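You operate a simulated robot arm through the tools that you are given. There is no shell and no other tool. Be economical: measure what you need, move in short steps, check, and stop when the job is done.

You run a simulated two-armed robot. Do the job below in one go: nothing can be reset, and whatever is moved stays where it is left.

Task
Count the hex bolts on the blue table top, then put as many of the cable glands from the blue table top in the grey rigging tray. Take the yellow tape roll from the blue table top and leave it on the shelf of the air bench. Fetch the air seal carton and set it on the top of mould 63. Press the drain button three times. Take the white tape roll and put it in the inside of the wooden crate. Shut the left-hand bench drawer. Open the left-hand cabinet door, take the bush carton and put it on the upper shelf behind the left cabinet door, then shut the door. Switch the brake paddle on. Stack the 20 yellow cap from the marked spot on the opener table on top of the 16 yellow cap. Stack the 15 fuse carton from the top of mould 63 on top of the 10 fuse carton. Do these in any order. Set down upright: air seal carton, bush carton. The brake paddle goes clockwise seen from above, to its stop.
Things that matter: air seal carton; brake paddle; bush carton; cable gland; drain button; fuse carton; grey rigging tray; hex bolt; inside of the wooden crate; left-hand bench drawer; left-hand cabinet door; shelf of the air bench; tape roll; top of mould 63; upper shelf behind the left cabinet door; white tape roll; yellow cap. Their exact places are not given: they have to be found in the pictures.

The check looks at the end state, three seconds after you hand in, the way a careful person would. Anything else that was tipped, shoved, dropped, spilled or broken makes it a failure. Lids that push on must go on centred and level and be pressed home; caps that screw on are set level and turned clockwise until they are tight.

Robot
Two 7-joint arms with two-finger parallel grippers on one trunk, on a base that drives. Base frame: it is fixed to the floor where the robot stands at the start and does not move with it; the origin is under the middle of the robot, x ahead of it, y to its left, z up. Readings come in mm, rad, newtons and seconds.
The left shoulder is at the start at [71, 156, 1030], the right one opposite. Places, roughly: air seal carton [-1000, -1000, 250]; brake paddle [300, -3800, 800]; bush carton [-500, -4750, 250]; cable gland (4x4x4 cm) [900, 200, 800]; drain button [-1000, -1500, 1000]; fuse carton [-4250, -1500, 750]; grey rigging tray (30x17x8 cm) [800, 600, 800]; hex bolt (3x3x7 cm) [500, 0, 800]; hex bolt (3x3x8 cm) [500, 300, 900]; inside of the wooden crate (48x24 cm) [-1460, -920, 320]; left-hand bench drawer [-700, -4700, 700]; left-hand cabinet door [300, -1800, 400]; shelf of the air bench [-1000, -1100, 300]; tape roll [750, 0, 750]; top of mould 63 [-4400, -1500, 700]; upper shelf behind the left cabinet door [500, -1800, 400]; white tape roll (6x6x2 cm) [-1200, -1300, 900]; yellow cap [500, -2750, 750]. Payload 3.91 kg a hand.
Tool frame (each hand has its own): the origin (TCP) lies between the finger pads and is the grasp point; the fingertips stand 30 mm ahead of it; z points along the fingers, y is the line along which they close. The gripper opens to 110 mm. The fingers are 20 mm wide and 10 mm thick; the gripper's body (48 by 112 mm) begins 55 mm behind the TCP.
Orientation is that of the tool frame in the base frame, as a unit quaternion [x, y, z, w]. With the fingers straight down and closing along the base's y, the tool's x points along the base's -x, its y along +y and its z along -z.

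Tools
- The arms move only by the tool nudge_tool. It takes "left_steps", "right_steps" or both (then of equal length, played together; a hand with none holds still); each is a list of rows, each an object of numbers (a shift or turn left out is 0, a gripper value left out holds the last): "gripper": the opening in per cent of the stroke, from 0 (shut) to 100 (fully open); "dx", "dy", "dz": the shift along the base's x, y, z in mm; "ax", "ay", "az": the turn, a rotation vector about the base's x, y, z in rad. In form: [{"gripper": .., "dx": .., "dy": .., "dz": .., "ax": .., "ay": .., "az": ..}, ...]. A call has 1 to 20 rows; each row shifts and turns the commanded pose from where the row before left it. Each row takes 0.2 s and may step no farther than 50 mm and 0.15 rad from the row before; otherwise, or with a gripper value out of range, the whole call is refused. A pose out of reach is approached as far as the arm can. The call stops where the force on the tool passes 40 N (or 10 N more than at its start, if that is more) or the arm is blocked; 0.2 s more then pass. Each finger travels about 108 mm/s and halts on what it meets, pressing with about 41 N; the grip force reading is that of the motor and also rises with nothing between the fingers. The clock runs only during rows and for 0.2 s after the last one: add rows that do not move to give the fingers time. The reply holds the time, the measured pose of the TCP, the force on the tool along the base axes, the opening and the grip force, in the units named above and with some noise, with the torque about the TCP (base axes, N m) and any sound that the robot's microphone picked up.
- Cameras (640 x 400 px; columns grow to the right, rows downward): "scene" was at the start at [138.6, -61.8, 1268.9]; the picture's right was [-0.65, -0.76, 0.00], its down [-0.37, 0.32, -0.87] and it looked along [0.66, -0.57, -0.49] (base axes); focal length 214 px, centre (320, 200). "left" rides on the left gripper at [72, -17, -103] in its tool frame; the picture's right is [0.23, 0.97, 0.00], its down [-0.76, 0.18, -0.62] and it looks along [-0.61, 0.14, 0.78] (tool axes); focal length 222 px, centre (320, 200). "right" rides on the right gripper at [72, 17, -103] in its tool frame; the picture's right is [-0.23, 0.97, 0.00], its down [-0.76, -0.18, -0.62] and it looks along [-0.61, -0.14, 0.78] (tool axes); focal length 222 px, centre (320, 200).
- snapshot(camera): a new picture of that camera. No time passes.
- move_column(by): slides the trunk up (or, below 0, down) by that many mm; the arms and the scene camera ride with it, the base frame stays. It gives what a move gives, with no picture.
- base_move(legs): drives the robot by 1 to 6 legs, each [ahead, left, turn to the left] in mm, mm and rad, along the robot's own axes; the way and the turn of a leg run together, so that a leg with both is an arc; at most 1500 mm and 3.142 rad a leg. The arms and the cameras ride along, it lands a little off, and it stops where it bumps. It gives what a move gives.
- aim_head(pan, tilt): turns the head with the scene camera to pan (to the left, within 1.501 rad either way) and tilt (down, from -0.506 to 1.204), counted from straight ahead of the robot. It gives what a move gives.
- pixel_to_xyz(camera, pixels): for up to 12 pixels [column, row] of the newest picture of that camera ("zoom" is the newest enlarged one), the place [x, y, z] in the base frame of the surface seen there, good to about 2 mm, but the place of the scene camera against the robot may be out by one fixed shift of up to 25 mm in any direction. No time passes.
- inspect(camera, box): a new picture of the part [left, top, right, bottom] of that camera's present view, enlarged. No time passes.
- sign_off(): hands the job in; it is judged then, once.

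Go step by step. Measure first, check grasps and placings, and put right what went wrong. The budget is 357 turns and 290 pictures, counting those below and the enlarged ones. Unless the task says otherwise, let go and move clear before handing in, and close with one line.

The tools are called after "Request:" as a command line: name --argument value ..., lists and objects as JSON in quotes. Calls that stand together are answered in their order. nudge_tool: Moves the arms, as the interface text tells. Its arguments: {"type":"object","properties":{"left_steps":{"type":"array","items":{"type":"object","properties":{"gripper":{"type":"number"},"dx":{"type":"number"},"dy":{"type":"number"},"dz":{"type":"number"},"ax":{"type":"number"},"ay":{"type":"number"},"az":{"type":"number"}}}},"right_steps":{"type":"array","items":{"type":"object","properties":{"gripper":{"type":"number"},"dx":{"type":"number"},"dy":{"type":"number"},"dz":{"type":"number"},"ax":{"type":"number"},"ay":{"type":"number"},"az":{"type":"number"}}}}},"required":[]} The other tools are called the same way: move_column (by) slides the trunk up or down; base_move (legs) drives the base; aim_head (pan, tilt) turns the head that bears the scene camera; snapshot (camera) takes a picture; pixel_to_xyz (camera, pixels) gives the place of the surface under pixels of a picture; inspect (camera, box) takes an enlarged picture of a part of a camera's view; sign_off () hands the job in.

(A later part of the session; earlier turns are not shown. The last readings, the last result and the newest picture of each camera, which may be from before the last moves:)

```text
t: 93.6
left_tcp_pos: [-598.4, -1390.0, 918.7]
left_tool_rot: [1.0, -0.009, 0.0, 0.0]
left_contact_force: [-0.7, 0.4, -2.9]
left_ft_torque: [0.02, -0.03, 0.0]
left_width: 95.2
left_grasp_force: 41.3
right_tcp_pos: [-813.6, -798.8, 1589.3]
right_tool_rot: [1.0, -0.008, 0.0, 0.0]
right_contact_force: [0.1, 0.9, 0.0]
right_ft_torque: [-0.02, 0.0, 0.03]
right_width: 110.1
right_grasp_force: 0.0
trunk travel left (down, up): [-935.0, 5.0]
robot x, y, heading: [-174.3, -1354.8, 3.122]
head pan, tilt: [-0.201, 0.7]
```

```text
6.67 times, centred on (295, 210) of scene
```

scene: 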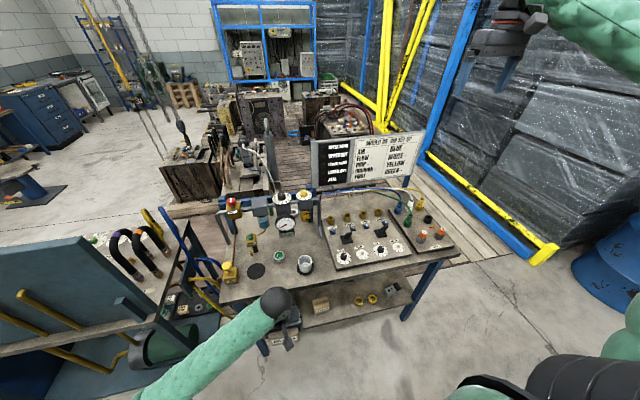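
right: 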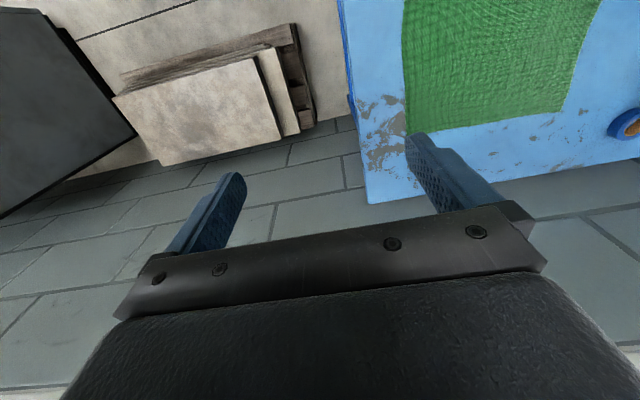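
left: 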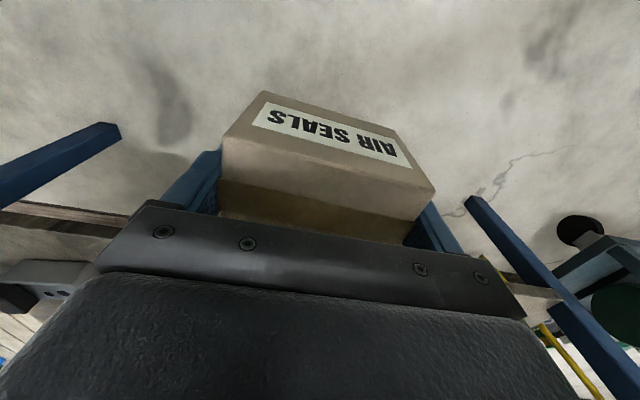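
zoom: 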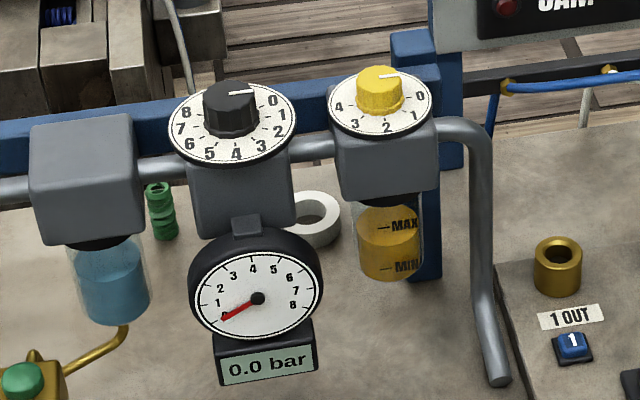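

The tape at about (-1190,-1275,880) is behind the regulators, so it's best taken from the west side. First the drain button: I'll bring the right hand above it at about (-930,-1490), with fingers shut.

Request:
nudge_tool --right_steps '[{"gripper": 0, "dy": -43, "dx": -7, "dz": -18}, {"dy": -43, "dx": -7, "dz": -18}, {"dy": -43, "dx": -7, "dz": -18}, {"dy": -43, "dx": -7, "dz": -18}, {"dy": -43, "dx": -7, "dz": -18}, {"dy": -43, "dx": -7, "dz": -18}, {"dy": -43, "dx": -7, "dz": -18}, {"dy": -43, "dx": -7, "dz": -18}, {"dy": -43, "dx": -7, "dz": -18}, {"dy": -43, "dx": -7, "dz": -18}, {"dy": -43, "dx": -7, "dz": -18}, {"dy": -43, "dx": -7, "dz": -18}, {"dy": -43, "dx": -7, "dz": -18}, {"dy": -43, "dx": -7, "dz": -18}, {"dy": -43, "dx": -7, "dz": -18}, {"dy": -43, "dx": -7, "dz": -18}, {}]'

Request:
snapshot --camera "right"

Request:
snapshot --camera "scene"

```text
t: 97.2
left_tcp_pos: [-597.3, -1390.7, 919.0]
left_tool_rot: [1.0, -0.009, 0.0, 0.0]
left_contact_force: [0.1, 1.0, -2.1]
left_ft_torque: [-0.01, 0.01, -0.01]
left_width: 95.5
left_grasp_force: 41.7
right_tcp_pos: [-928.0, -1485.1, 1300.8]
right_tool_rot: [1.0, -0.007, 0.0, 0.0]
right_contact_force: [-0.6, -1.0, 0.2]
right_ft_torque: [-0.02, 0.0, -0.01]
right_width: 0.0
right_grasp_force: 38.1
trunk travel left (down, up): [-935.0, 5.0]
robot x, y, heading: [-175.4, -1349.5, 3.124]
head pan, tilt: [-0.201, 0.7]
```

```text
224 pictures are left
```

right: 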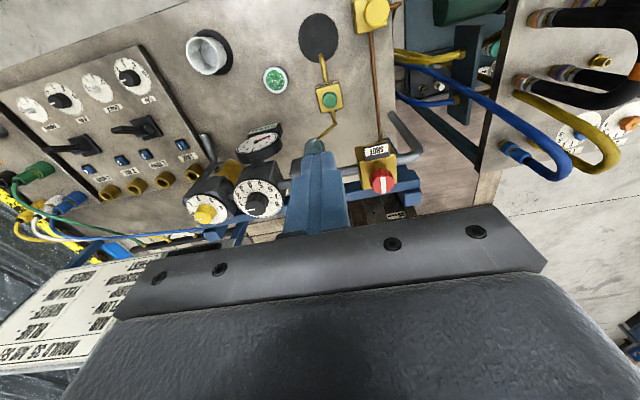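

```text
223 pictures are left
```

scene: 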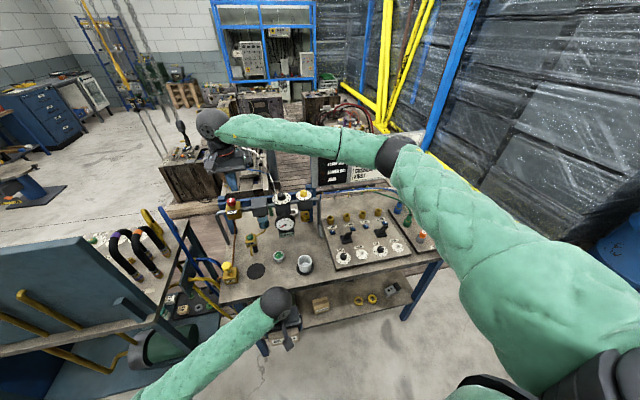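

Request:
inspect --camera "right" --box '[270, 60, 430, 200]'

Request:
pixel_to_xyz --camera "right" --pixels '[[329, 100], [329, 92], [323, 98], [336, 98], [382, 182], [264, 145], [370, 155], [400, 150], [263, 205], [340, 90], [375, 15]]'

```text
2.86 times, centred on (350, 130) of right
```

zoom: 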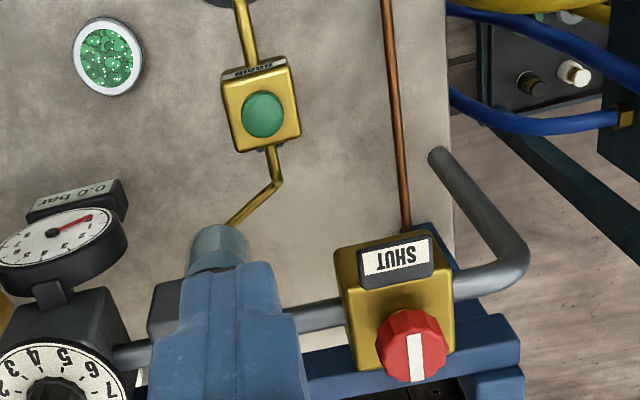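

```text
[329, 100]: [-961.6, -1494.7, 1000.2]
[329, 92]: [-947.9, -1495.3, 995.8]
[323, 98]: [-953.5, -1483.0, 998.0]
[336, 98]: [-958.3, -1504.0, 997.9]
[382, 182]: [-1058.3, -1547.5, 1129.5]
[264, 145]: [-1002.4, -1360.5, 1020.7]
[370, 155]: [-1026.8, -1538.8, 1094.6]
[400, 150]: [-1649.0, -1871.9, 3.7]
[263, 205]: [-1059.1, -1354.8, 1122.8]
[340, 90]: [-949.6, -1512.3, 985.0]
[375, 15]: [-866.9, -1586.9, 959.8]
```

Button centre is (-956,-1493) with its top at z 1000. I'll go to TCP z 1045 above it.

Request:
nudge_tool --right_steps '[{"dx": -28, "dy": -8}, {"dz": -45}, {"dz": -45}, {"dz": -45}, {"dz": -45}, {"dz": -45}, {"dz": -30}, {}]'

Request:
snapshot --camera "right"

```text
t: 99.0
left_tcp_pos: [-598.3, -1391.7, 917.9]
left_tool_rot: [1.0, -0.009, 0.001, -0.001]
left_contact_force: [0.7, -0.3, -1.8]
left_ft_torque: [-0.01, -0.02, -0.01]
left_width: 95.2
left_grasp_force: 41.0
right_tcp_pos: [-951.7, -1494.8, 1045.1]
right_tool_rot: [1.0, -0.008, 0.0, 0.0]
right_contact_force: [0.2, -0.3, -0.5]
right_ft_torque: [-0.03, -0.01, -0.03]
right_width: 0.0
right_grasp_force: 37.3
trunk travel left (down, up): [-935.0, 5.0]
robot x, y, heading: [-175.9, -1350.0, 3.128]
head pan, tilt: [-0.201, 0.7]
```

```text
221 pictures are left
```

right: 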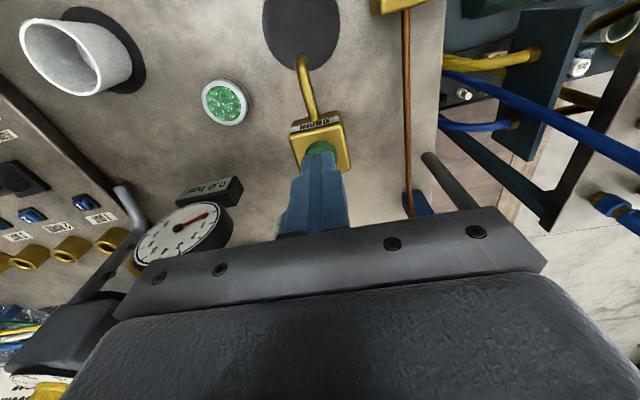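

The tips are over the button. I'll press gently once and look for a click.

Request:
nudge_tool --right_steps '[{"dz": -12}, {"dz": -3}, {"dz": -3}, {"dz": -3}]'

```text
t: 100.0
left_tcp_pos: [-598.2, -1391.1, 918.1]
left_tool_rot: [1.0, -0.009, 0.0, -0.001]
left_contact_force: [0.0, -0.1, -2.0]
left_ft_torque: [-0.01, 0.0, -0.01]
left_width: 95.5
left_grasp_force: 40.4
right_tcp_pos: [-953.8, -1495.1, 1026.7]
right_tool_rot: [1.0, -0.007, 0.0, 0.0]
right_contact_force: [0.5, -0.4, 2.8]
right_ft_torque: [0.0, 0.04, -0.01]
right_width: 0.0
right_grasp_force: 37.2
trunk travel left (down, up): [-935.0, 5.0]
robot x, y, heading: [-176.5, -1353.9, 3.121]
head pan, tilt: [-0.201, 0.7]
heard: click
```

First click. I'll release fully and press again.

Request:
nudge_tool --right_steps '[{"dz": 10}, {"dz": 12}, {}, {"dz": -12}, {"dz": -5}, {"dz": -5}]'

Request:
nudge_tool --right_steps '[{"dz": 10}, {"dz": 12}, {}]'

```text
t: 101.4
left_tcp_pos: [-599.4, -1391.5, 919.0]
left_tool_rot: [1.0, -0.009, 0.0, -0.002]
left_contact_force: [0.7, 0.2, -0.9]
left_ft_torque: [-0.01, -0.01, -0.02]
left_width: 95.2
left_grasp_force: 41.1
right_tcp_pos: [-953.8, -1495.2, 1025.7]
right_tool_rot: [1.0, -0.007, 0.0, -0.002]
right_contact_force: [1.1, -0.3, 2.8]
right_ft_torque: [0.02, 0.02, -0.05]
right_width: 0.0
right_grasp_force: 37.6
trunk travel left (down, up): [-935.0, 5.0]
robot x, y, heading: [-176.3, -1349.3, 3.123]
head pan, tilt: [-0.201, 0.7]
heard: click
```

```text
t: 102.2
left_tcp_pos: [-598.1, -1391.3, 918.4]
left_tool_rot: [1.0, -0.009, 0.0, -0.001]
left_contact_force: [0.3, -0.1, -1.8]
left_ft_torque: [0.01, -0.05, 0.01]
left_width: 95.3
left_grasp_force: 40.7
right_tcp_pos: [-955.6, -1496.5, 1047.1]
right_tool_rot: [1.0, -0.007, 0.001, -0.001]
right_contact_force: [-0.4, -0.8, 0.2]
right_ft_torque: [-0.03, -0.02, -0.02]
right_width: 0.1
right_grasp_force: 37.9
trunk travel left (down, up): [-935.0, 5.0]
robot x, y, heading: [-173.7, -1351.7, 3.125]
head pan, tilt: [-0.201, 0.7]
```

Two clicks. Third press now, then up clear.

Request:
nudge_tool --right_steps '[{"dz": -12}, {"dz": -5}, {"dz": -5}]'

Request:
nudge_tool --right_steps '[{"dz": 20}, {"dz": 45}, {"dz": 45}, {"dz": 45}, {"dz": 45}, {"dz": 45}, {"dz": 45}]'

Request:
snapshot --camera "right"

Request:
aim_head --pan -0.6 --tilt 0.5

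Request:
snapshot --camera "scene"

```text
t: 103.0
left_tcp_pos: [-598.7, -1391.1, 919.3]
left_tool_rot: [1.0, -0.009, 0.0, -0.001]
left_contact_force: [-0.3, -0.1, -2.5]
left_ft_torque: [0.02, -0.03, 0.01]
left_width: 95.5
left_grasp_force: 41.2
right_tcp_pos: [-953.2, -1495.7, 1027.3]
right_tool_rot: [1.0, -0.008, 0.001, 0.0]
right_contact_force: [-1.8, 0.1, 3.3]
right_ft_torque: [0.02, 0.04, -0.03]
right_width: 0.0
right_grasp_force: 37.7
trunk travel left (down, up): [-935.0, 5.0]
robot x, y, heading: [-170.6, -1347.6, 3.125]
head pan, tilt: [-0.201, 0.7]
heard: click
```

```text
t: 104.6
left_tcp_pos: [-596.7, -1391.3, 918.5]
left_tool_rot: [1.0, -0.009, 0.0, 0.0]
left_contact_force: [1.0, 0.0, -1.4]
left_ft_torque: [0.01, 0.02, -0.03]
left_width: 95.2
left_grasp_force: 41.3
right_tcp_pos: [-953.8, -1495.0, 1316.0]
right_tool_rot: [1.0, -0.009, 0.0, 0.0]
right_contact_force: [0.4, -0.1, -0.1]
right_ft_torque: [-0.01, 0.04, 0.02]
right_width: 0.1
right_grasp_force: 37.6
trunk travel left (down, up): [-935.0, 5.0]
robot x, y, heading: [-174.0, -1349.3, 3.124]
head pan, tilt: [-0.201, 0.7]
```

```text
220 pictures are left
```

right: 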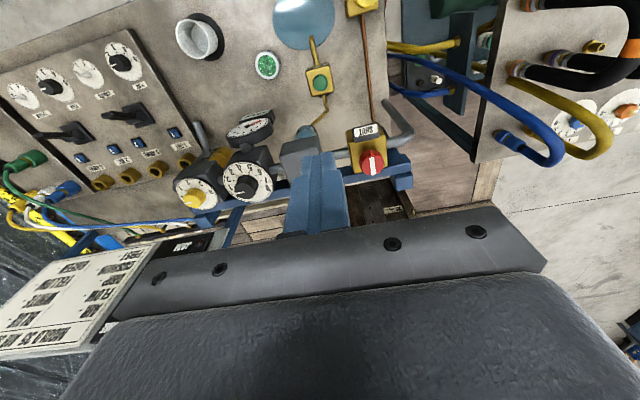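

```text
t: 105.4
left_tcp_pos: [-598.4, -1391.4, 918.6]
left_tool_rot: [1.0, -0.009, 0.0, 0.0]
left_contact_force: [-0.1, -0.8, -2.3]
left_ft_torque: [0.01, -0.01, 0.04]
left_width: 95.1
left_grasp_force: 41.1
right_tcp_pos: [-954.2, -1494.9, 1313.8]
right_tool_rot: [1.0, -0.009, 0.001, 0.001]
right_contact_force: [0.4, 0.0, -0.1]
right_ft_torque: [0.02, -0.01, -0.04]
right_width: 0.0
right_grasp_force: 38.2
trunk travel left (down, up): [-935.0, 5.0]
robot x, y, heading: [-172.2, -1351.7, 3.123]
head pan, tilt: [-0.6, 0.499]
```

```text
219 pictures are left
```

scene: 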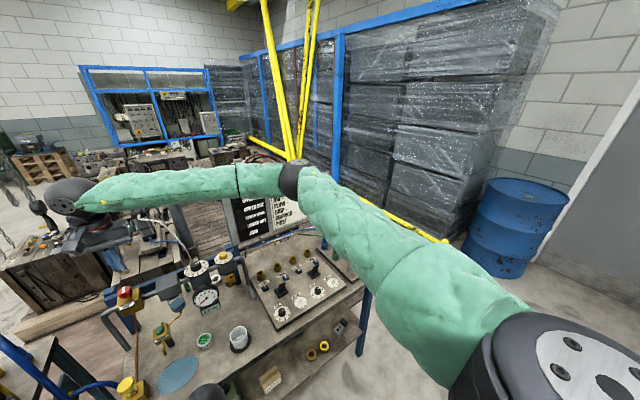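

Three presses clicked. I'll tuck the right hand and measure clearances north and west of the bench before driving round.

Request:
pixel_to_xyz --camera "scene" --pixels '[[440, 240], [490, 240], [500, 290], [300, 160], [390, 215], [60, 330], [200, 240], [30, 250], [250, 155], [60, 160]]'

Request:
nudge_tool --right_steps '[{"dx": 30, "dy": 35}, {"dx": 30, "dy": 35}, {"dx": 30, "dy": 35}, {"dx": 30, "dy": 35}, {"dx": 30, "dy": 35}, {"dx": 30, "dy": 35}, {"dx": 30, "dy": 35}, {"dx": 30, "dy": 35}, {"dx": 30, "dy": 35}, {"dx": 30, "dy": 35}, {"dx": 30, "dy": 35}]'

Request:
aim_head --pan -0.3 --tilt 0.4

Request:
snapshot --camera "scene"

```text
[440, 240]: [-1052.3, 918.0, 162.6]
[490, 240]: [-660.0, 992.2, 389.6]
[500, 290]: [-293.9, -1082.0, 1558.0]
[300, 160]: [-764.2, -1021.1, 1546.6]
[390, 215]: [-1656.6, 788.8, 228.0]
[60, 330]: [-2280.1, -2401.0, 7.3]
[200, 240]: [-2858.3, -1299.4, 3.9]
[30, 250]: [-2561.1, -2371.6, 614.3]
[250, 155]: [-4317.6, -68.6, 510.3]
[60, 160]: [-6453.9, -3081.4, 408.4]
```

```text
t: 107.8
left_tcp_pos: [-596.4, -1390.5, 918.4]
left_tool_rot: [1.0, -0.008, -0.001, -0.001]
left_contact_force: [-0.3, -0.4, -1.9]
left_ft_torque: [-0.03, -0.01, 0.01]
left_width: 95.0
left_grasp_force: 40.6
right_tcp_pos: [-634.2, -1109.9, 1316.6]
right_tool_rot: [1.0, -0.008, -0.001, 0.0]
right_contact_force: [-0.2, 0.8, 0.9]
right_ft_torque: [-0.01, 0.02, -0.01]
right_width: 0.0
right_grasp_force: 37.7
right hand out of reach, approached as far as the arm can: row 11
trunk travel left (down, up): [-935.0, 5.0]
robot x, y, heading: [-175.6, -1348.4, 3.127]
head pan, tilt: [-0.6, 0.499]
```

```text
t: 108.6
left_tcp_pos: [-599.1, -1391.4, 918.4]
left_tool_rot: [1.0, -0.008, 0.0, -0.001]
left_contact_force: [0.1, -0.9, -3.0]
left_ft_torque: [-0.03, -0.01, -0.02]
left_width: 95.4
left_grasp_force: 40.7
right_tcp_pos: [-637.2, -1112.1, 1315.4]
right_tool_rot: [1.0, -0.008, 0.002, -0.001]
right_contact_force: [-0.4, 0.0, 0.3]
right_ft_torque: [-0.01, 0.0, -0.02]
right_width: 0.0
right_grasp_force: 37.7
trunk travel left (down, up): [-935.0, 5.0]
robot x, y, heading: [-171.9, -1347.9, 3.124]
head pan, tilt: [-0.3, 0.4]
```

```text
218 pictures are left
```

scene: 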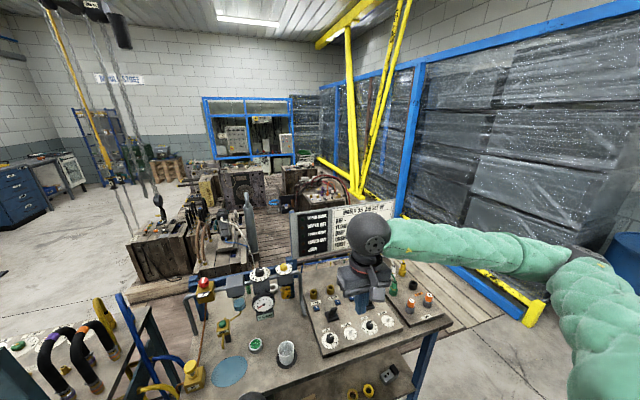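

North of the bench is free up to y≈+700, and the nearest mould is at x≈-2500. I'll drive around the north end.

Request:
base_move --legs '[[-100, 0, 0.018], [0, -1200, 0]]'

Request:
aim_head --pan 0.3 --tilt 0.5

Request:
snapshot --camera "scene"

```text
t: 115.5
left_tcp_pos: [-509.3, -202.4, 918.5]
left_tool_rot: [1.0, 0.009, 0.001, -0.001]
left_contact_force: [0.6, 0.0, -2.0]
left_ft_torque: [0.0, -0.02, -0.02]
left_width: 95.2
left_grasp_force: 41.1
right_tcp_pos: [-555.9, 75.2, 1317.1]
right_tool_rot: [1.0, 0.009, 0.001, 0.0]
right_contact_force: [-0.5, 0.4, 0.8]
right_ft_torque: [-0.01, -0.01, 0.01]
right_width: 0.0
right_grasp_force: 38.0
trunk travel left (down, up): [-935.0, 5.0]
robot x, y, heading: [-87.3, -149.1, -3.124]
head pan, tilt: [-0.3, 0.4]
```

```text
t: 116.5
left_tcp_pos: [-507.7, -201.3, 917.8]
left_tool_rot: [1.0, 0.008, 0.001, 0.0]
left_contact_force: [1.1, 0.0, -1.4]
left_ft_torque: [0.03, 0.0, 0.0]
left_width: 95.0
left_grasp_force: 41.0
right_tcp_pos: [-556.3, 75.4, 1314.9]
right_tool_rot: [1.0, 0.01, 0.001, 0.0]
right_contact_force: [0.6, -0.7, 0.7]
right_ft_torque: [-0.02, -0.01, 0.0]
right_width: 0.0
right_grasp_force: 37.6
trunk travel left (down, up): [-935.0, 5.0]
robot x, y, heading: [-85.8, -144.2, -3.125]
head pan, tilt: [0.3, 0.499]
```

```text
217 pictures are left
```

scene: 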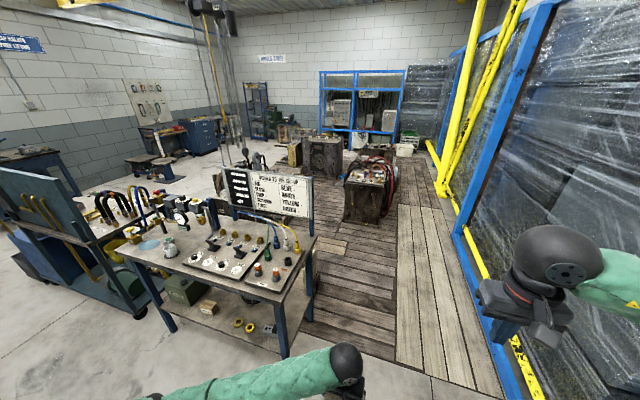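

Request:
pixel_to_xyz --camera "scene" --pixels '[[510, 370], [480, 260], [450, 190], [365, 205], [345, 215], [386, 220], [320, 300], [290, 350], [240, 385], [330, 140], [310, 165], [395, 280]]'

```text
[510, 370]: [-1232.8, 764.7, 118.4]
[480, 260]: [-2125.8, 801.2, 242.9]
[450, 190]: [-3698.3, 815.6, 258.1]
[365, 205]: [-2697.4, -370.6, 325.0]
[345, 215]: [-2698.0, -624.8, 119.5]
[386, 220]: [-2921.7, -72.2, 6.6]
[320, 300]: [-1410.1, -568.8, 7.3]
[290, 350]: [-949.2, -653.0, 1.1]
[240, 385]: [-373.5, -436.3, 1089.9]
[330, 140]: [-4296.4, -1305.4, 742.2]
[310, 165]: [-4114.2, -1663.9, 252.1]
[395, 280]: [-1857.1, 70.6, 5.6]
```

The aisle west of the bench is about 1480 mm wide. I'll drive in, turn to face +x, and look.

Request:
base_move --legs '[[0, -180, 0], [1500, 0, 0], [350, 0, 0], [0, 0, 1.571], [0, 0, 1.554]]'

Request:
aim_head --pan -0.6 --tilt 0.5

Request:
snapshot --camera "scene"

```text
t: 122.4
left_tcp_pos: [-1466.1, -64.4, 914.6]
left_tool_rot: [0.999, 0.031, 0.009, -0.003]
left_contact_force: [-0.3, -0.2, -1.7]
left_ft_torque: [-0.01, -0.01, 0.02]
left_width: 95.0
left_grasp_force: 41.1
right_tcp_pos: [-1538.9, 204.9, 1316.2]
right_tool_rot: [0.999, 0.034, 0.0, 0.002]
right_contact_force: [-0.7, 1.5, 0.1]
right_ft_torque: [0.0, 0.0, -0.01]
right_width: 0.2
right_grasp_force: 37.9
trunk travel left (down, up): [-935.0, 5.0]
robot x, y, heading: [-1063.3, 3.3, -3.075]
head pan, tilt: [0.3, 0.499]
stopped in leg 2: the robot was blocked; the commanded pose is now the measured one
```

```text
t: 123.6
left_tcp_pos: [-1467.0, -64.9, 913.4]
left_tool_rot: [0.999, 0.032, 0.008, -0.003]
left_contact_force: [-0.1, -0.5, -1.7]
left_ft_torque: [0.06, 0.01, -0.04]
left_width: 95.0
left_grasp_force: 40.6
right_tcp_pos: [-1537.6, 205.0, 1316.1]
right_tool_rot: [0.999, 0.034, -0.002, 0.001]
right_contact_force: [0.4, -0.3, -0.3]
right_ft_torque: [-0.01, 0.0, 0.03]
right_width: 0.0
right_grasp_force: 37.6
trunk travel left (down, up): [-935.0, 5.0]
robot x, y, heading: [-1060.2, 0.7, -3.076]
head pan, tilt: [-0.6, 0.499]
```

```text
216 pictures are left
```

scene: 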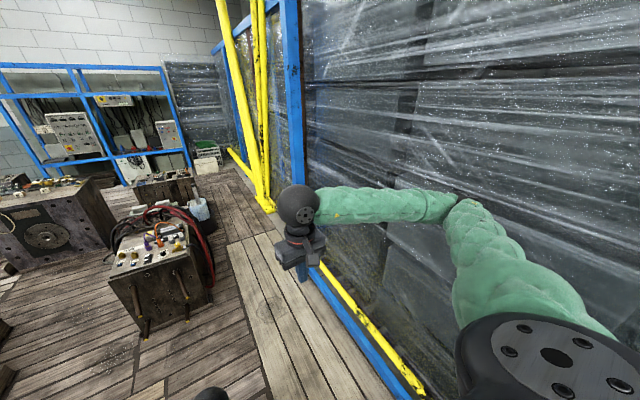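

The drive was blocked with the left side dragging. I'll look to the left.

Request:
aim_head --pan 1.2 --tilt 0.7

Request:
snapshot --camera "scene"

```text
t: 125.4
left_tcp_pos: [-1466.3, -63.1, 914.4]
left_tool_rot: [0.999, 0.031, 0.007, -0.002]
left_contact_force: [0.6, -0.6, -1.9]
left_ft_torque: [0.03, -0.02, 0.01]
left_width: 95.2
left_grasp_force: 40.9
right_tcp_pos: [-1538.8, 205.9, 1316.0]
right_tool_rot: [0.999, 0.033, -0.001, 0.002]
right_contact_force: [0.2, -1.2, 0.4]
right_ft_torque: [0.02, 0.0, 0.0]
right_width: 0.1
right_grasp_force: 37.7
trunk travel left (down, up): [-935.0, 5.0]
robot x, y, heading: [-1064.2, -2.6, -3.077]
head pan, tilt: [1.201, 0.7]
```

```text
215 pictures are left
```

scene: 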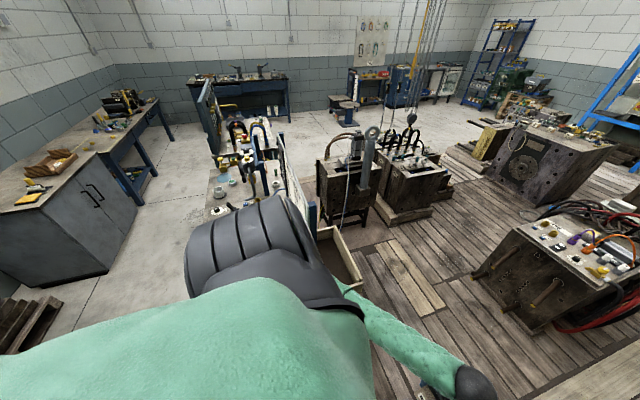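

The left elbow, hidden behind the shoulder, likely touched the sign's end. I'll back off slightly, shift right, and look at the bench.

Request:
base_move --legs '[[-60, 0, 0], [0, -200, -0.06]]'

Request:
snapshot --camera "scene"

Request:
inspect --camera "scene" --box '[180, 100, 400, 260]'

```text
t: 127.3
left_tcp_pos: [-1415.6, 83.3, 914.3]
left_tool_rot: [1.0, 0.009, 0.008, -0.008]
left_contact_force: [-0.2, 1.2, -2.6]
left_ft_torque: [-0.02, 0.04, 0.04]
left_width: 95.1
left_grasp_force: 40.8
right_tcp_pos: [-1473.6, 347.7, 1317.8]
right_tool_rot: [1.0, 0.015, 0.001, -0.005]
right_contact_force: [0.6, -0.8, 0.2]
right_ft_torque: [0.02, 0.0, -0.01]
right_width: 0.0
right_grasp_force: 37.7
trunk travel left (down, up): [-935.0, 5.0]
robot x, y, heading: [-1008.9, 141.4, -3.118]
head pan, tilt: [1.201, 0.7]
stopped in leg 2: the robot was blocked; the commanded pose is now the measured one
```

```text
214 pictures are left
```

scene: 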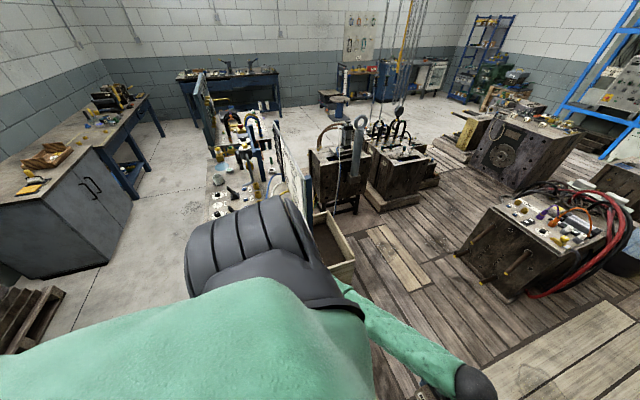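

```text
2.50 times, centred on (290, 180) of scene
```

zoom: 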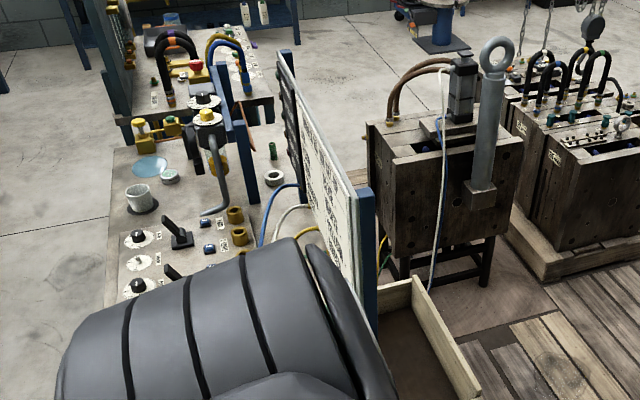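

Both elbows stick out and the passage is tight, so I'll turn to face south here and then strafe west through it.

Request:
base_move --legs '[[0, 40, 0], [0, 0, 1.54]]'

Request:
aim_head --pan -1.2 --tilt 0.5

Request:
snapshot --camera "scene"

```text
t: 131.9
left_tcp_pos: [-977.4, -307.4, 913.6]
left_tool_rot: [0.718, 0.696, 0.003, -0.009]
left_contact_force: [-0.7, 0.0, -2.1]
left_ft_torque: [-0.01, -0.05, 0.05]
left_width: 94.9
left_grasp_force: 41.2
right_tcp_pos: [-1248.8, -352.9, 1313.7]
right_tool_rot: [0.714, 0.7, 0.003, -0.002]
right_contact_force: [0.4, -0.3, -0.2]
right_ft_torque: [0.0, 0.03, -0.01]
right_width: 0.0
right_grasp_force: 38.0
trunk travel left (down, up): [-935.0, 5.0]
robot x, y, heading: [-1006.8, 99.1, -1.596]
head pan, tilt: [1.201, 0.7]
```

```text
t: 134.1
left_tcp_pos: [-978.7, -308.2, 913.4]
left_tool_rot: [0.718, 0.696, 0.003, -0.009]
left_contact_force: [0.0, -1.5, -2.9]
left_ft_torque: [0.02, 0.01, -0.03]
left_width: 95.3
left_grasp_force: 41.0
right_tcp_pos: [-1248.9, -352.3, 1314.2]
right_tool_rot: [0.715, 0.699, 0.004, -0.002]
right_contact_force: [0.9, -0.4, 0.7]
right_ft_torque: [0.03, 0.01, 0.01]
right_width: 0.0
right_grasp_force: 38.4
trunk travel left (down, up): [-935.0, 5.0]
robot x, y, heading: [-1004.8, 105.0, -1.597]
head pan, tilt: [-1.201, 0.499]
```

```text
212 pictures are left
```

scene: 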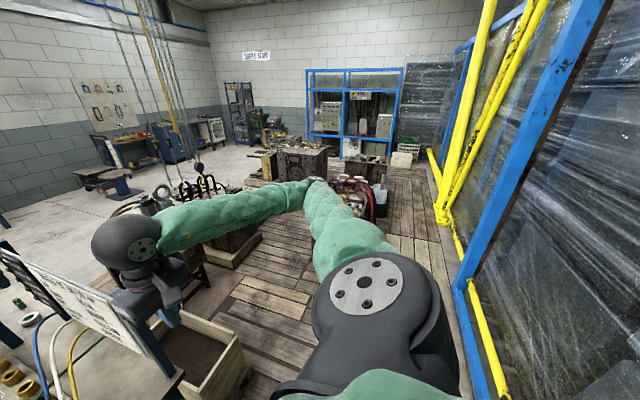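

The turn worked. I'll measure the moulds west of the bench and the crate before strafing.

Request:
pixel_to_xyz --camera "scene" --pixels '[[235, 262], [200, 285], [245, 370], [205, 310], [160, 330], [190, 390], [275, 215], [352, 215], [240, 240], [150, 355], [5, 250], [170, 385]]'

Request:
inspect --camera "scene" --box '[100, 150, 400, 360]'

```text
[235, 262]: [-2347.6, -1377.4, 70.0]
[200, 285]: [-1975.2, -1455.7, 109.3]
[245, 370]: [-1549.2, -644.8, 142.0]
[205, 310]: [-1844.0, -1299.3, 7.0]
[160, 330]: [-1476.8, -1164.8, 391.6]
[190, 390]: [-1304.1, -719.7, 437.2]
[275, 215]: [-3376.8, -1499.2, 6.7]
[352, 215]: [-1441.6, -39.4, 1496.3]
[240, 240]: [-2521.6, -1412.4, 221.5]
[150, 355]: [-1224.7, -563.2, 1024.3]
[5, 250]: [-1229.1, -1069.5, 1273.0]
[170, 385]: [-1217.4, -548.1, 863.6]
```

```text
1.90 times, centred on (250, 255) of scene
```

zoom: 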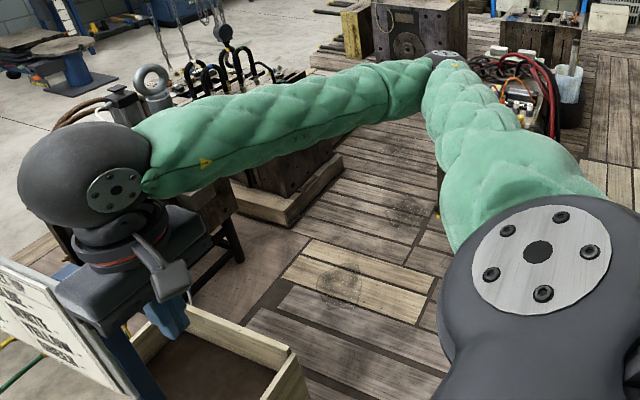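

The crate spans x -1304..-1549, y -645..-1165; a mould on a stand begins near (-1975,-1456). I'll strafe west, go south, then face east.

Request:
base_move --legs '[[0, -950, 0.026], [780, 0, 0], [0, 0, 1.571]]'

Request:
aim_head --pan -0.4 --tilt 0.7

Request:
snapshot --camera "scene"

```text
t: 146.8
left_tcp_pos: [-1581.3, -611.3, 912.5]
left_tool_rot: [-0.003, 1.0, -0.005, -0.008]
left_contact_force: [-0.4, -0.9, -1.4]
left_ft_torque: [0.02, 0.0, 0.01]
left_width: 94.8
left_grasp_force: 40.9
right_tcp_pos: [-1526.9, -881.6, 1313.1]
right_tool_rot: [-0.008, 1.0, 0.001, -0.003]
right_contact_force: [-0.4, -0.2, -0.9]
right_ft_torque: [0.01, 0.0, -0.03]
right_width: 0.1
right_grasp_force: 37.2
trunk travel left (down, up): [-935.0, 5.0]
robot x, y, heading: [-1992.5, -659.2, 0.01]
head pan, tilt: [-1.201, 0.499]
```

```text
t: 148.0
left_tcp_pos: [-1581.7, -611.4, 913.0]
left_tool_rot: [-0.003, 1.0, -0.005, -0.008]
left_contact_force: [1.0, -0.8, -2.5]
left_ft_torque: [0.01, -0.02, -0.03]
left_width: 94.6
left_grasp_force: 40.7
right_tcp_pos: [-1526.2, -880.1, 1313.4]
right_tool_rot: [-0.008, 1.0, 0.001, -0.003]
right_contact_force: [-0.4, -0.4, -0.3]
right_ft_torque: [0.02, 0.03, 0.0]
right_width: 0.1
right_grasp_force: 38.0
trunk travel left (down, up): [-935.0, 5.0]
robot x, y, heading: [-1994.1, -655.3, 0.005]
head pan, tilt: [-0.4, 0.7]
```

```text
210 pictures are left
```

scene: 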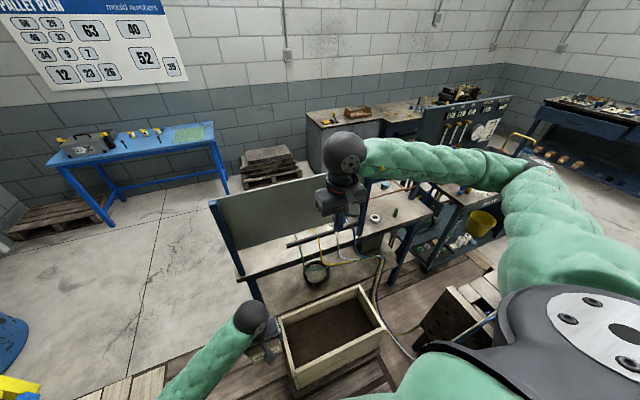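

White tape is visible at (375,218) and the crate at (330,335). I'll strafe right 200 so the right hand can reach the tape.

Request:
base_move --legs '[[0, -200, 0]]'

Request:
snapshot --camera "scene"

Request:
inspect --camera "scene" --box '[260, 150, 420, 260]'

```text
t: 149.6
left_tcp_pos: [-1580.6, -809.0, 914.1]
left_tool_rot: [0.002, 1.0, -0.005, -0.009]
left_contact_force: [-0.4, 0.6, -1.5]
left_ft_torque: [-0.02, -0.02, 0.03]
left_width: 95.0
left_grasp_force: 41.4
right_tcp_pos: [-1528.8, -1077.7, 1313.9]
right_tool_rot: [-0.002, 1.0, 0.001, -0.004]
right_contact_force: [0.1, -0.4, -0.2]
right_ft_torque: [0.05, -0.02, 0.01]
right_width: 0.0
right_grasp_force: 38.1
trunk travel left (down, up): [-935.0, 5.0]
robot x, y, heading: [-1989.9, -853.7, 0.001]
head pan, tilt: [-0.4, 0.7]
```

```text
209 pictures are left
```

scene: 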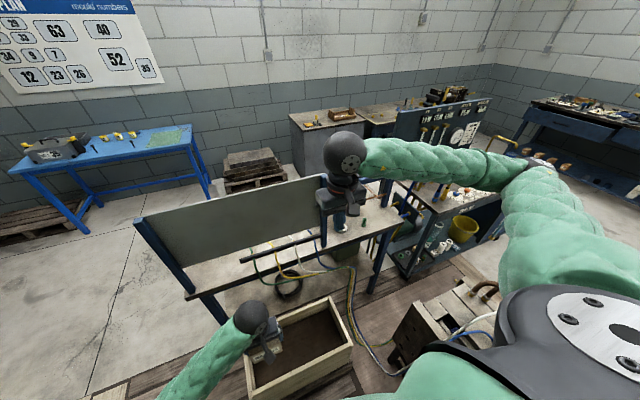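

```text
3.64 times, centred on (340, 205) of scene
```

zoom: 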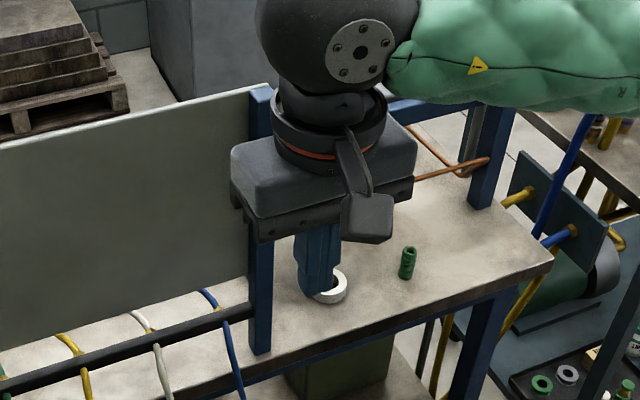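

Request:
nudge_tool --right_steps '[{"gripper": 80, "dx": 28, "dy": -28}, {"dx": 35, "dy": -28}, {"dx": 35, "dy": -28}, {"dx": 35, "dy": -28}, {"dx": 35, "dy": -28}, {"dx": 35, "dy": -28, "dz": -20}, {"dx": 35, "dy": -28, "dz": -20}, {"dx": 10, "dz": -40}, {"dz": -40}, {}]'

Request:
snapshot --camera "right"

Request:
snapshot --camera "scene"

```text
t: 151.8
left_tcp_pos: [-1579.7, -809.0, 913.5]
left_tool_rot: [0.003, 1.0, -0.005, -0.008]
left_contact_force: [0.5, -0.6, -2.1]
left_ft_torque: [-0.01, -0.02, -0.04]
left_width: 95.0
left_grasp_force: 41.4
right_tcp_pos: [-1279.4, -1273.1, 1196.2]
right_tool_rot: [-0.004, 1.0, 0.0, -0.004]
right_contact_force: [0.5, 0.0, 0.5]
right_ft_torque: [-0.01, 0.01, 0.01]
right_width: 88.1
right_grasp_force: 0.1
trunk travel left (down, up): [-935.0, 5.0]
robot x, y, heading: [-1990.2, -846.8, -0.002]
head pan, tilt: [-0.4, 0.7]
```

```text
207 pictures are left
```

right: 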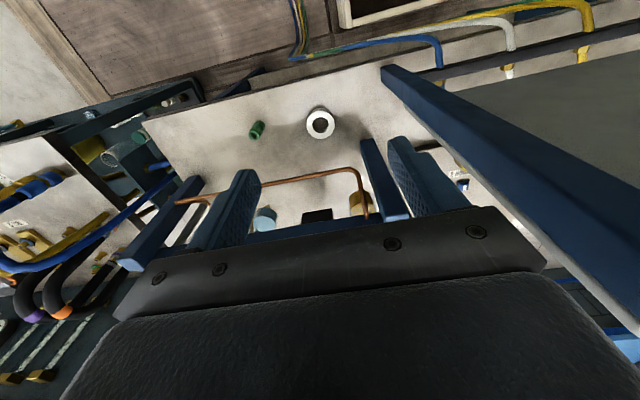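

```text
206 pictures are left
```

scene: 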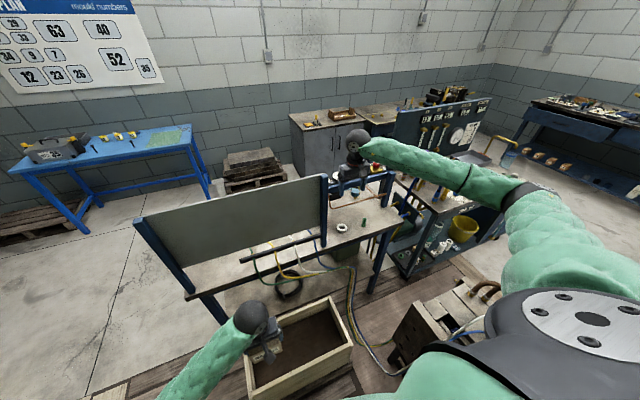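

Request:
pixel_to_xyz --camera "right" --pixels '[[308, 124], [334, 124], [320, 108], [321, 138], [320, 123], [395, 70], [445, 105], [256, 130], [340, 172], [300, 230], [370, 145], [600, 230]]'

```text
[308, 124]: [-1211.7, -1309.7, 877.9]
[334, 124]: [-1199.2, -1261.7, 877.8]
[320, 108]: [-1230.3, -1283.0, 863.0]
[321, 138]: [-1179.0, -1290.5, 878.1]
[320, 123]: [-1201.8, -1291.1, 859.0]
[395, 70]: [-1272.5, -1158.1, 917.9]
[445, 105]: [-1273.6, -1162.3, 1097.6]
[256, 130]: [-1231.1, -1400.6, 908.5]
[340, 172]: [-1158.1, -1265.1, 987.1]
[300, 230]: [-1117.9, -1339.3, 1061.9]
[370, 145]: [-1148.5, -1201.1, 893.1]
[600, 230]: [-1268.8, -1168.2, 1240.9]
```

Tape centre is (-1203,-1286), bench at 859, and a copper pipe passes at x -1158, z 987. I'll tilt the hand 0.2 rad so its body leans west and come down to a hover.

Request:
nudge_tool --right_steps '[{"ay": -0.1}, {"ay": -0.1}, {"dx": 10, "dy": -13, "dz": -45}, {"dx": 10, "dz": -45}, {"dx": 10, "dz": -45}, {"dx": 20, "dz": -45}, {"dx": 22, "dz": -30}, {}]'

Request:
snapshot --camera "right"

Request:
inspect --camera "scene" --box '[290, 110, 420, 250]'

```text
t: 153.6
left_tcp_pos: [-1581.6, -808.6, 914.7]
left_tool_rot: [0.002, 1.0, -0.005, -0.008]
left_contact_force: [0.8, -0.6, -1.9]
left_ft_torque: [-0.01, -0.03, -0.02]
left_width: 95.0
left_grasp_force: 41.3
right_tcp_pos: [-1212.9, -1284.5, 981.5]
right_tool_rot: [-0.003, 0.995, 0.001, 0.097]
right_contact_force: [0.0, -0.3, -1.2]
right_ft_torque: [0.02, -0.01, -0.01]
right_width: 87.7
right_grasp_force: 0.1
trunk travel left (down, up): [-935.0, 5.0]
robot x, y, heading: [-1994.3, -847.4, -0.004]
head pan, tilt: [-0.4, 0.7]
```

```text
205 pictures are left
```

right: 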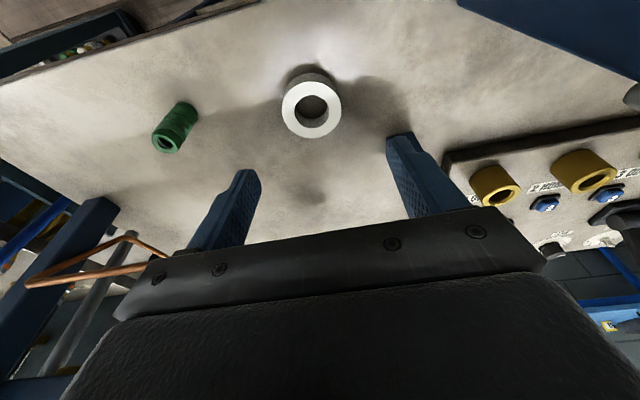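

```text
2.86 times, centred on (355, 180) of scene
```

zoom: 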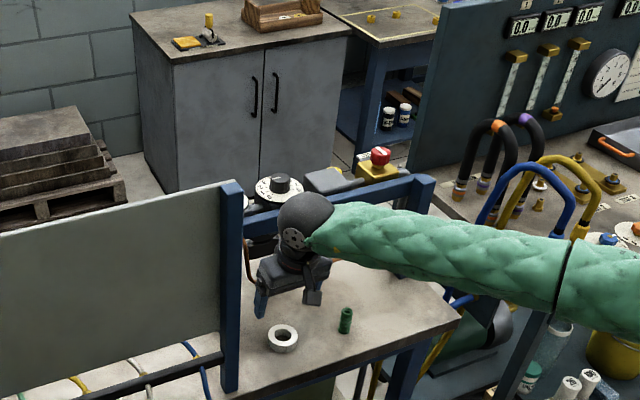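

Request:
pixel_to_xyz --camera "right" --pixels '[[284, 108], [341, 103], [305, 74], [315, 137], [250, 150], [50, 270], [100, 265], [130, 238]]'

```text
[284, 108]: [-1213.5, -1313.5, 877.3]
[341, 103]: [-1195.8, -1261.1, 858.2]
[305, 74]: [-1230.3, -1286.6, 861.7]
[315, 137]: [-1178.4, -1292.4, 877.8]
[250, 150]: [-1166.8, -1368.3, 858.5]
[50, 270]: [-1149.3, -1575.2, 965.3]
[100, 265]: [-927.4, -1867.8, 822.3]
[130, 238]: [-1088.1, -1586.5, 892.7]
```

Request:
nudge_tool --right_steps '[{"dx": 2, "dy": -2, "dz": -40}, {"dz": -40}, {"dz": -10}, {}, {"gripper": 0}, {}, {}, {}]'

Request:
snapshot --camera "right"

```text
t: 155.3
left_tcp_pos: [-1580.9, -809.2, 913.5]
left_tool_rot: [0.003, 1.0, -0.005, -0.009]
left_contact_force: [0.1, -0.6, -2.7]
left_ft_torque: [0.01, -0.03, -0.04]
left_width: 94.6
left_grasp_force: 41.2
right_tcp_pos: [-1205.6, -1288.3, 893.1]
right_tool_rot: [-0.003, 0.995, 0.0, 0.096]
right_contact_force: [-0.3, 0.1, 0.3]
right_ft_torque: [0.0, -0.02, -0.03]
right_width: 51.4
right_grasp_force: 40.6
trunk travel left (down, up): [-935.0, 5.0]
robot x, y, heading: [-1990.0, -849.5, -0.002]
head pan, tilt: [-0.4, 0.7]
```

```text
203 pictures are left
```

right: 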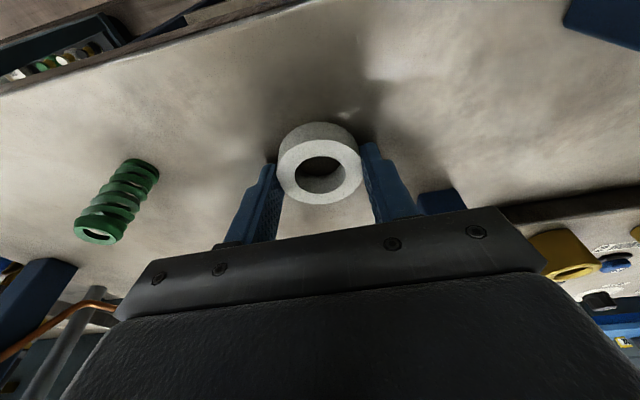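

White tape is gripped. I'll lift it out, withdraw west and move above the crate.

Request:
nudge_tool --right_steps '[{"dz": 20, "dx": -4}, {"dz": 45, "dx": -8}, {"dz": 45, "dx": -10}, {"dz": 45, "dx": -10}, {"dz": 45, "dx": -15}, {"dz": 45, "dx": -20}, {"dx": -35, "dy": 30, "dz": 10, "ay": 0.1}, {"dx": -35, "dy": 30, "ay": 0.1}, {"dx": -35, "dy": 32}, {"dx": -35, "dy": 32}, {"dx": -35, "dy": 32}, {"dy": 45}, {"dy": 45}, {"dy": 40}]'

Request:
snapshot --camera "right"

Request:
snapshot --camera "scene"

```text
t: 158.3
left_tcp_pos: [-1580.2, -807.8, 913.3]
left_tool_rot: [0.003, 1.0, -0.005, -0.009]
left_contact_force: [0.3, 0.1, -2.4]
left_ft_torque: [-0.03, 0.01, 0.01]
left_width: 94.8
left_grasp_force: 41.2
right_tcp_pos: [-1448.9, -1001.8, 1150.2]
right_tool_rot: [-0.002, 1.0, 0.001, -0.003]
right_contact_force: [-0.4, -0.2, -0.1]
right_ft_torque: [-0.03, -0.02, 0.0]
right_width: 51.5
right_grasp_force: 40.8
trunk travel left (down, up): [-935.0, 5.0]
robot x, y, heading: [-1993.2, -849.5, -0.005]
head pan, tilt: [-0.4, 0.7]
```

```text
202 pictures are left
```

right: 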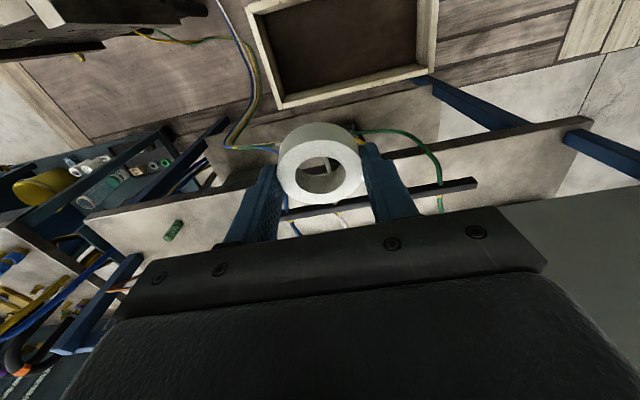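

```text
201 pictures are left
```

scene: 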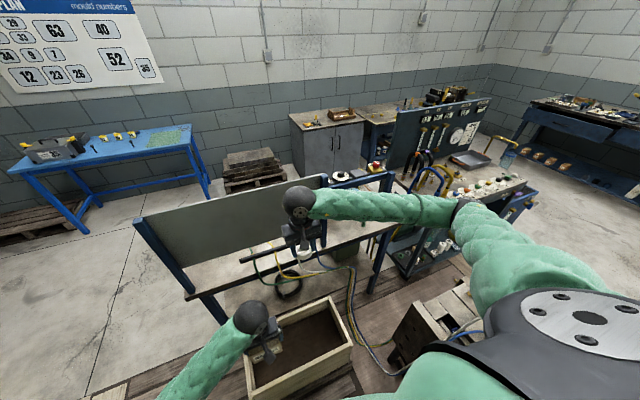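

Request:
pixel_to_xyz --camera "right" --pixels '[[248, 12], [436, 68], [286, 108], [425, 75], [350, 30], [300, 90], [400, 20], [370, 60]]'

```text
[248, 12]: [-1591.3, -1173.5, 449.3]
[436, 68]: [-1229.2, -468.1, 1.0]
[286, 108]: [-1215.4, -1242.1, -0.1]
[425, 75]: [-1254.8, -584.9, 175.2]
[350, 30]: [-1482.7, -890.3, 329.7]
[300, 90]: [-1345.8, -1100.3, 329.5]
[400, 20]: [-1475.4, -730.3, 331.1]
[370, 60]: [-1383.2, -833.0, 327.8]
```

Crate floor is z 329 and rim 449. I'll move the left hand clear of the crate, then lower the trunk and set the tape inside at (-1450,-1000).

Request:
nudge_tool --left_steps '[{"dy": 40, "dz": 30}, {"dy": 40, "dz": 30}, {"dy": 40, "dz": 30}, {"dy": 40, "dz": 30}, {"dy": 40, "dz": 30}]'

Request:
move_column --by -400

Request:
nudge_tool --right_steps '[{"dz": -45}, {"dz": -45}, {"dz": -45}, {"dz": -45}, {"dz": -45}, {}]'

Request:
snapshot --camera "scene"

Request:
snapshot --camera "right"

```text
t: 159.6
left_tcp_pos: [-1576.3, -606.3, 1066.3]
left_tool_rot: [0.003, 1.0, -0.005, -0.008]
left_contact_force: [-0.1, 0.2, -2.3]
left_ft_torque: [-0.02, -0.01, -0.02]
left_width: 95.0
left_grasp_force: 40.9
right_tcp_pos: [-1448.7, -1001.0, 1150.7]
right_tool_rot: [-0.002, 1.0, 0.0, -0.003]
right_contact_force: [0.5, 0.4, -0.6]
right_ft_torque: [-0.06, -0.02, 0.0]
right_width: 51.6
right_grasp_force: 41.2
trunk travel left (down, up): [-935.0, 5.0]
robot x, y, heading: [-1990.8, -850.2, 0.002]
head pan, tilt: [-0.4, 0.7]
```

```text
t: 163.4
left_tcp_pos: [-1575.8, -606.4, 665.4]
left_tool_rot: [0.002, 1.0, -0.004, -0.009]
left_contact_force: [0.5, -0.6, -2.2]
left_ft_torque: [0.0, -0.04, -0.01]
left_width: 94.9
left_grasp_force: 41.0
right_tcp_pos: [-1448.1, -1001.1, 751.4]
right_tool_rot: [-0.002, 1.0, 0.001, -0.004]
right_contact_force: [0.1, -0.3, -0.5]
right_ft_torque: [0.0, -0.05, 0.01]
right_width: 51.6
right_grasp_force: 40.8
trunk travel left (down, up): [-535.0, 405.0]
robot x, y, heading: [-1991.7, -850.1, 0.001]
head pan, tilt: [-0.4, 0.7]
```

```text
t: 164.8
left_tcp_pos: [-1574.7, -604.8, 668.1]
left_tool_rot: [0.0, 1.0, -0.006, -0.009]
left_contact_force: [-0.9, 0.2, -1.7]
left_ft_torque: [-0.01, 0.01, 0.0]
left_width: 94.5
left_grasp_force: 41.1
right_tcp_pos: [-1435.0, -1006.9, 535.4]
right_tool_rot: [-0.003, 1.0, -0.006, 0.004]
right_contact_force: [-0.3, 0.2, -0.9]
right_ft_torque: [-0.02, 0.03, 0.03]
right_width: 51.7
right_grasp_force: 40.8
trunk travel left (down, up): [-535.0, 405.0]
robot x, y, heading: [-1986.0, -852.5, 0.005]
head pan, tilt: [-0.4, 0.7]
```

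```text
200 pictures are left
```

scene: 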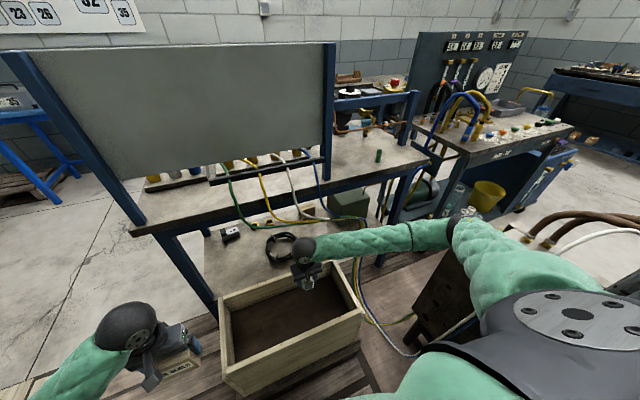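

```text
199 pictures are left
```

right: 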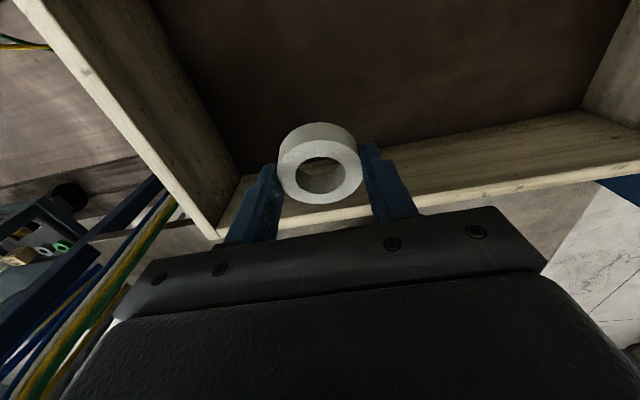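

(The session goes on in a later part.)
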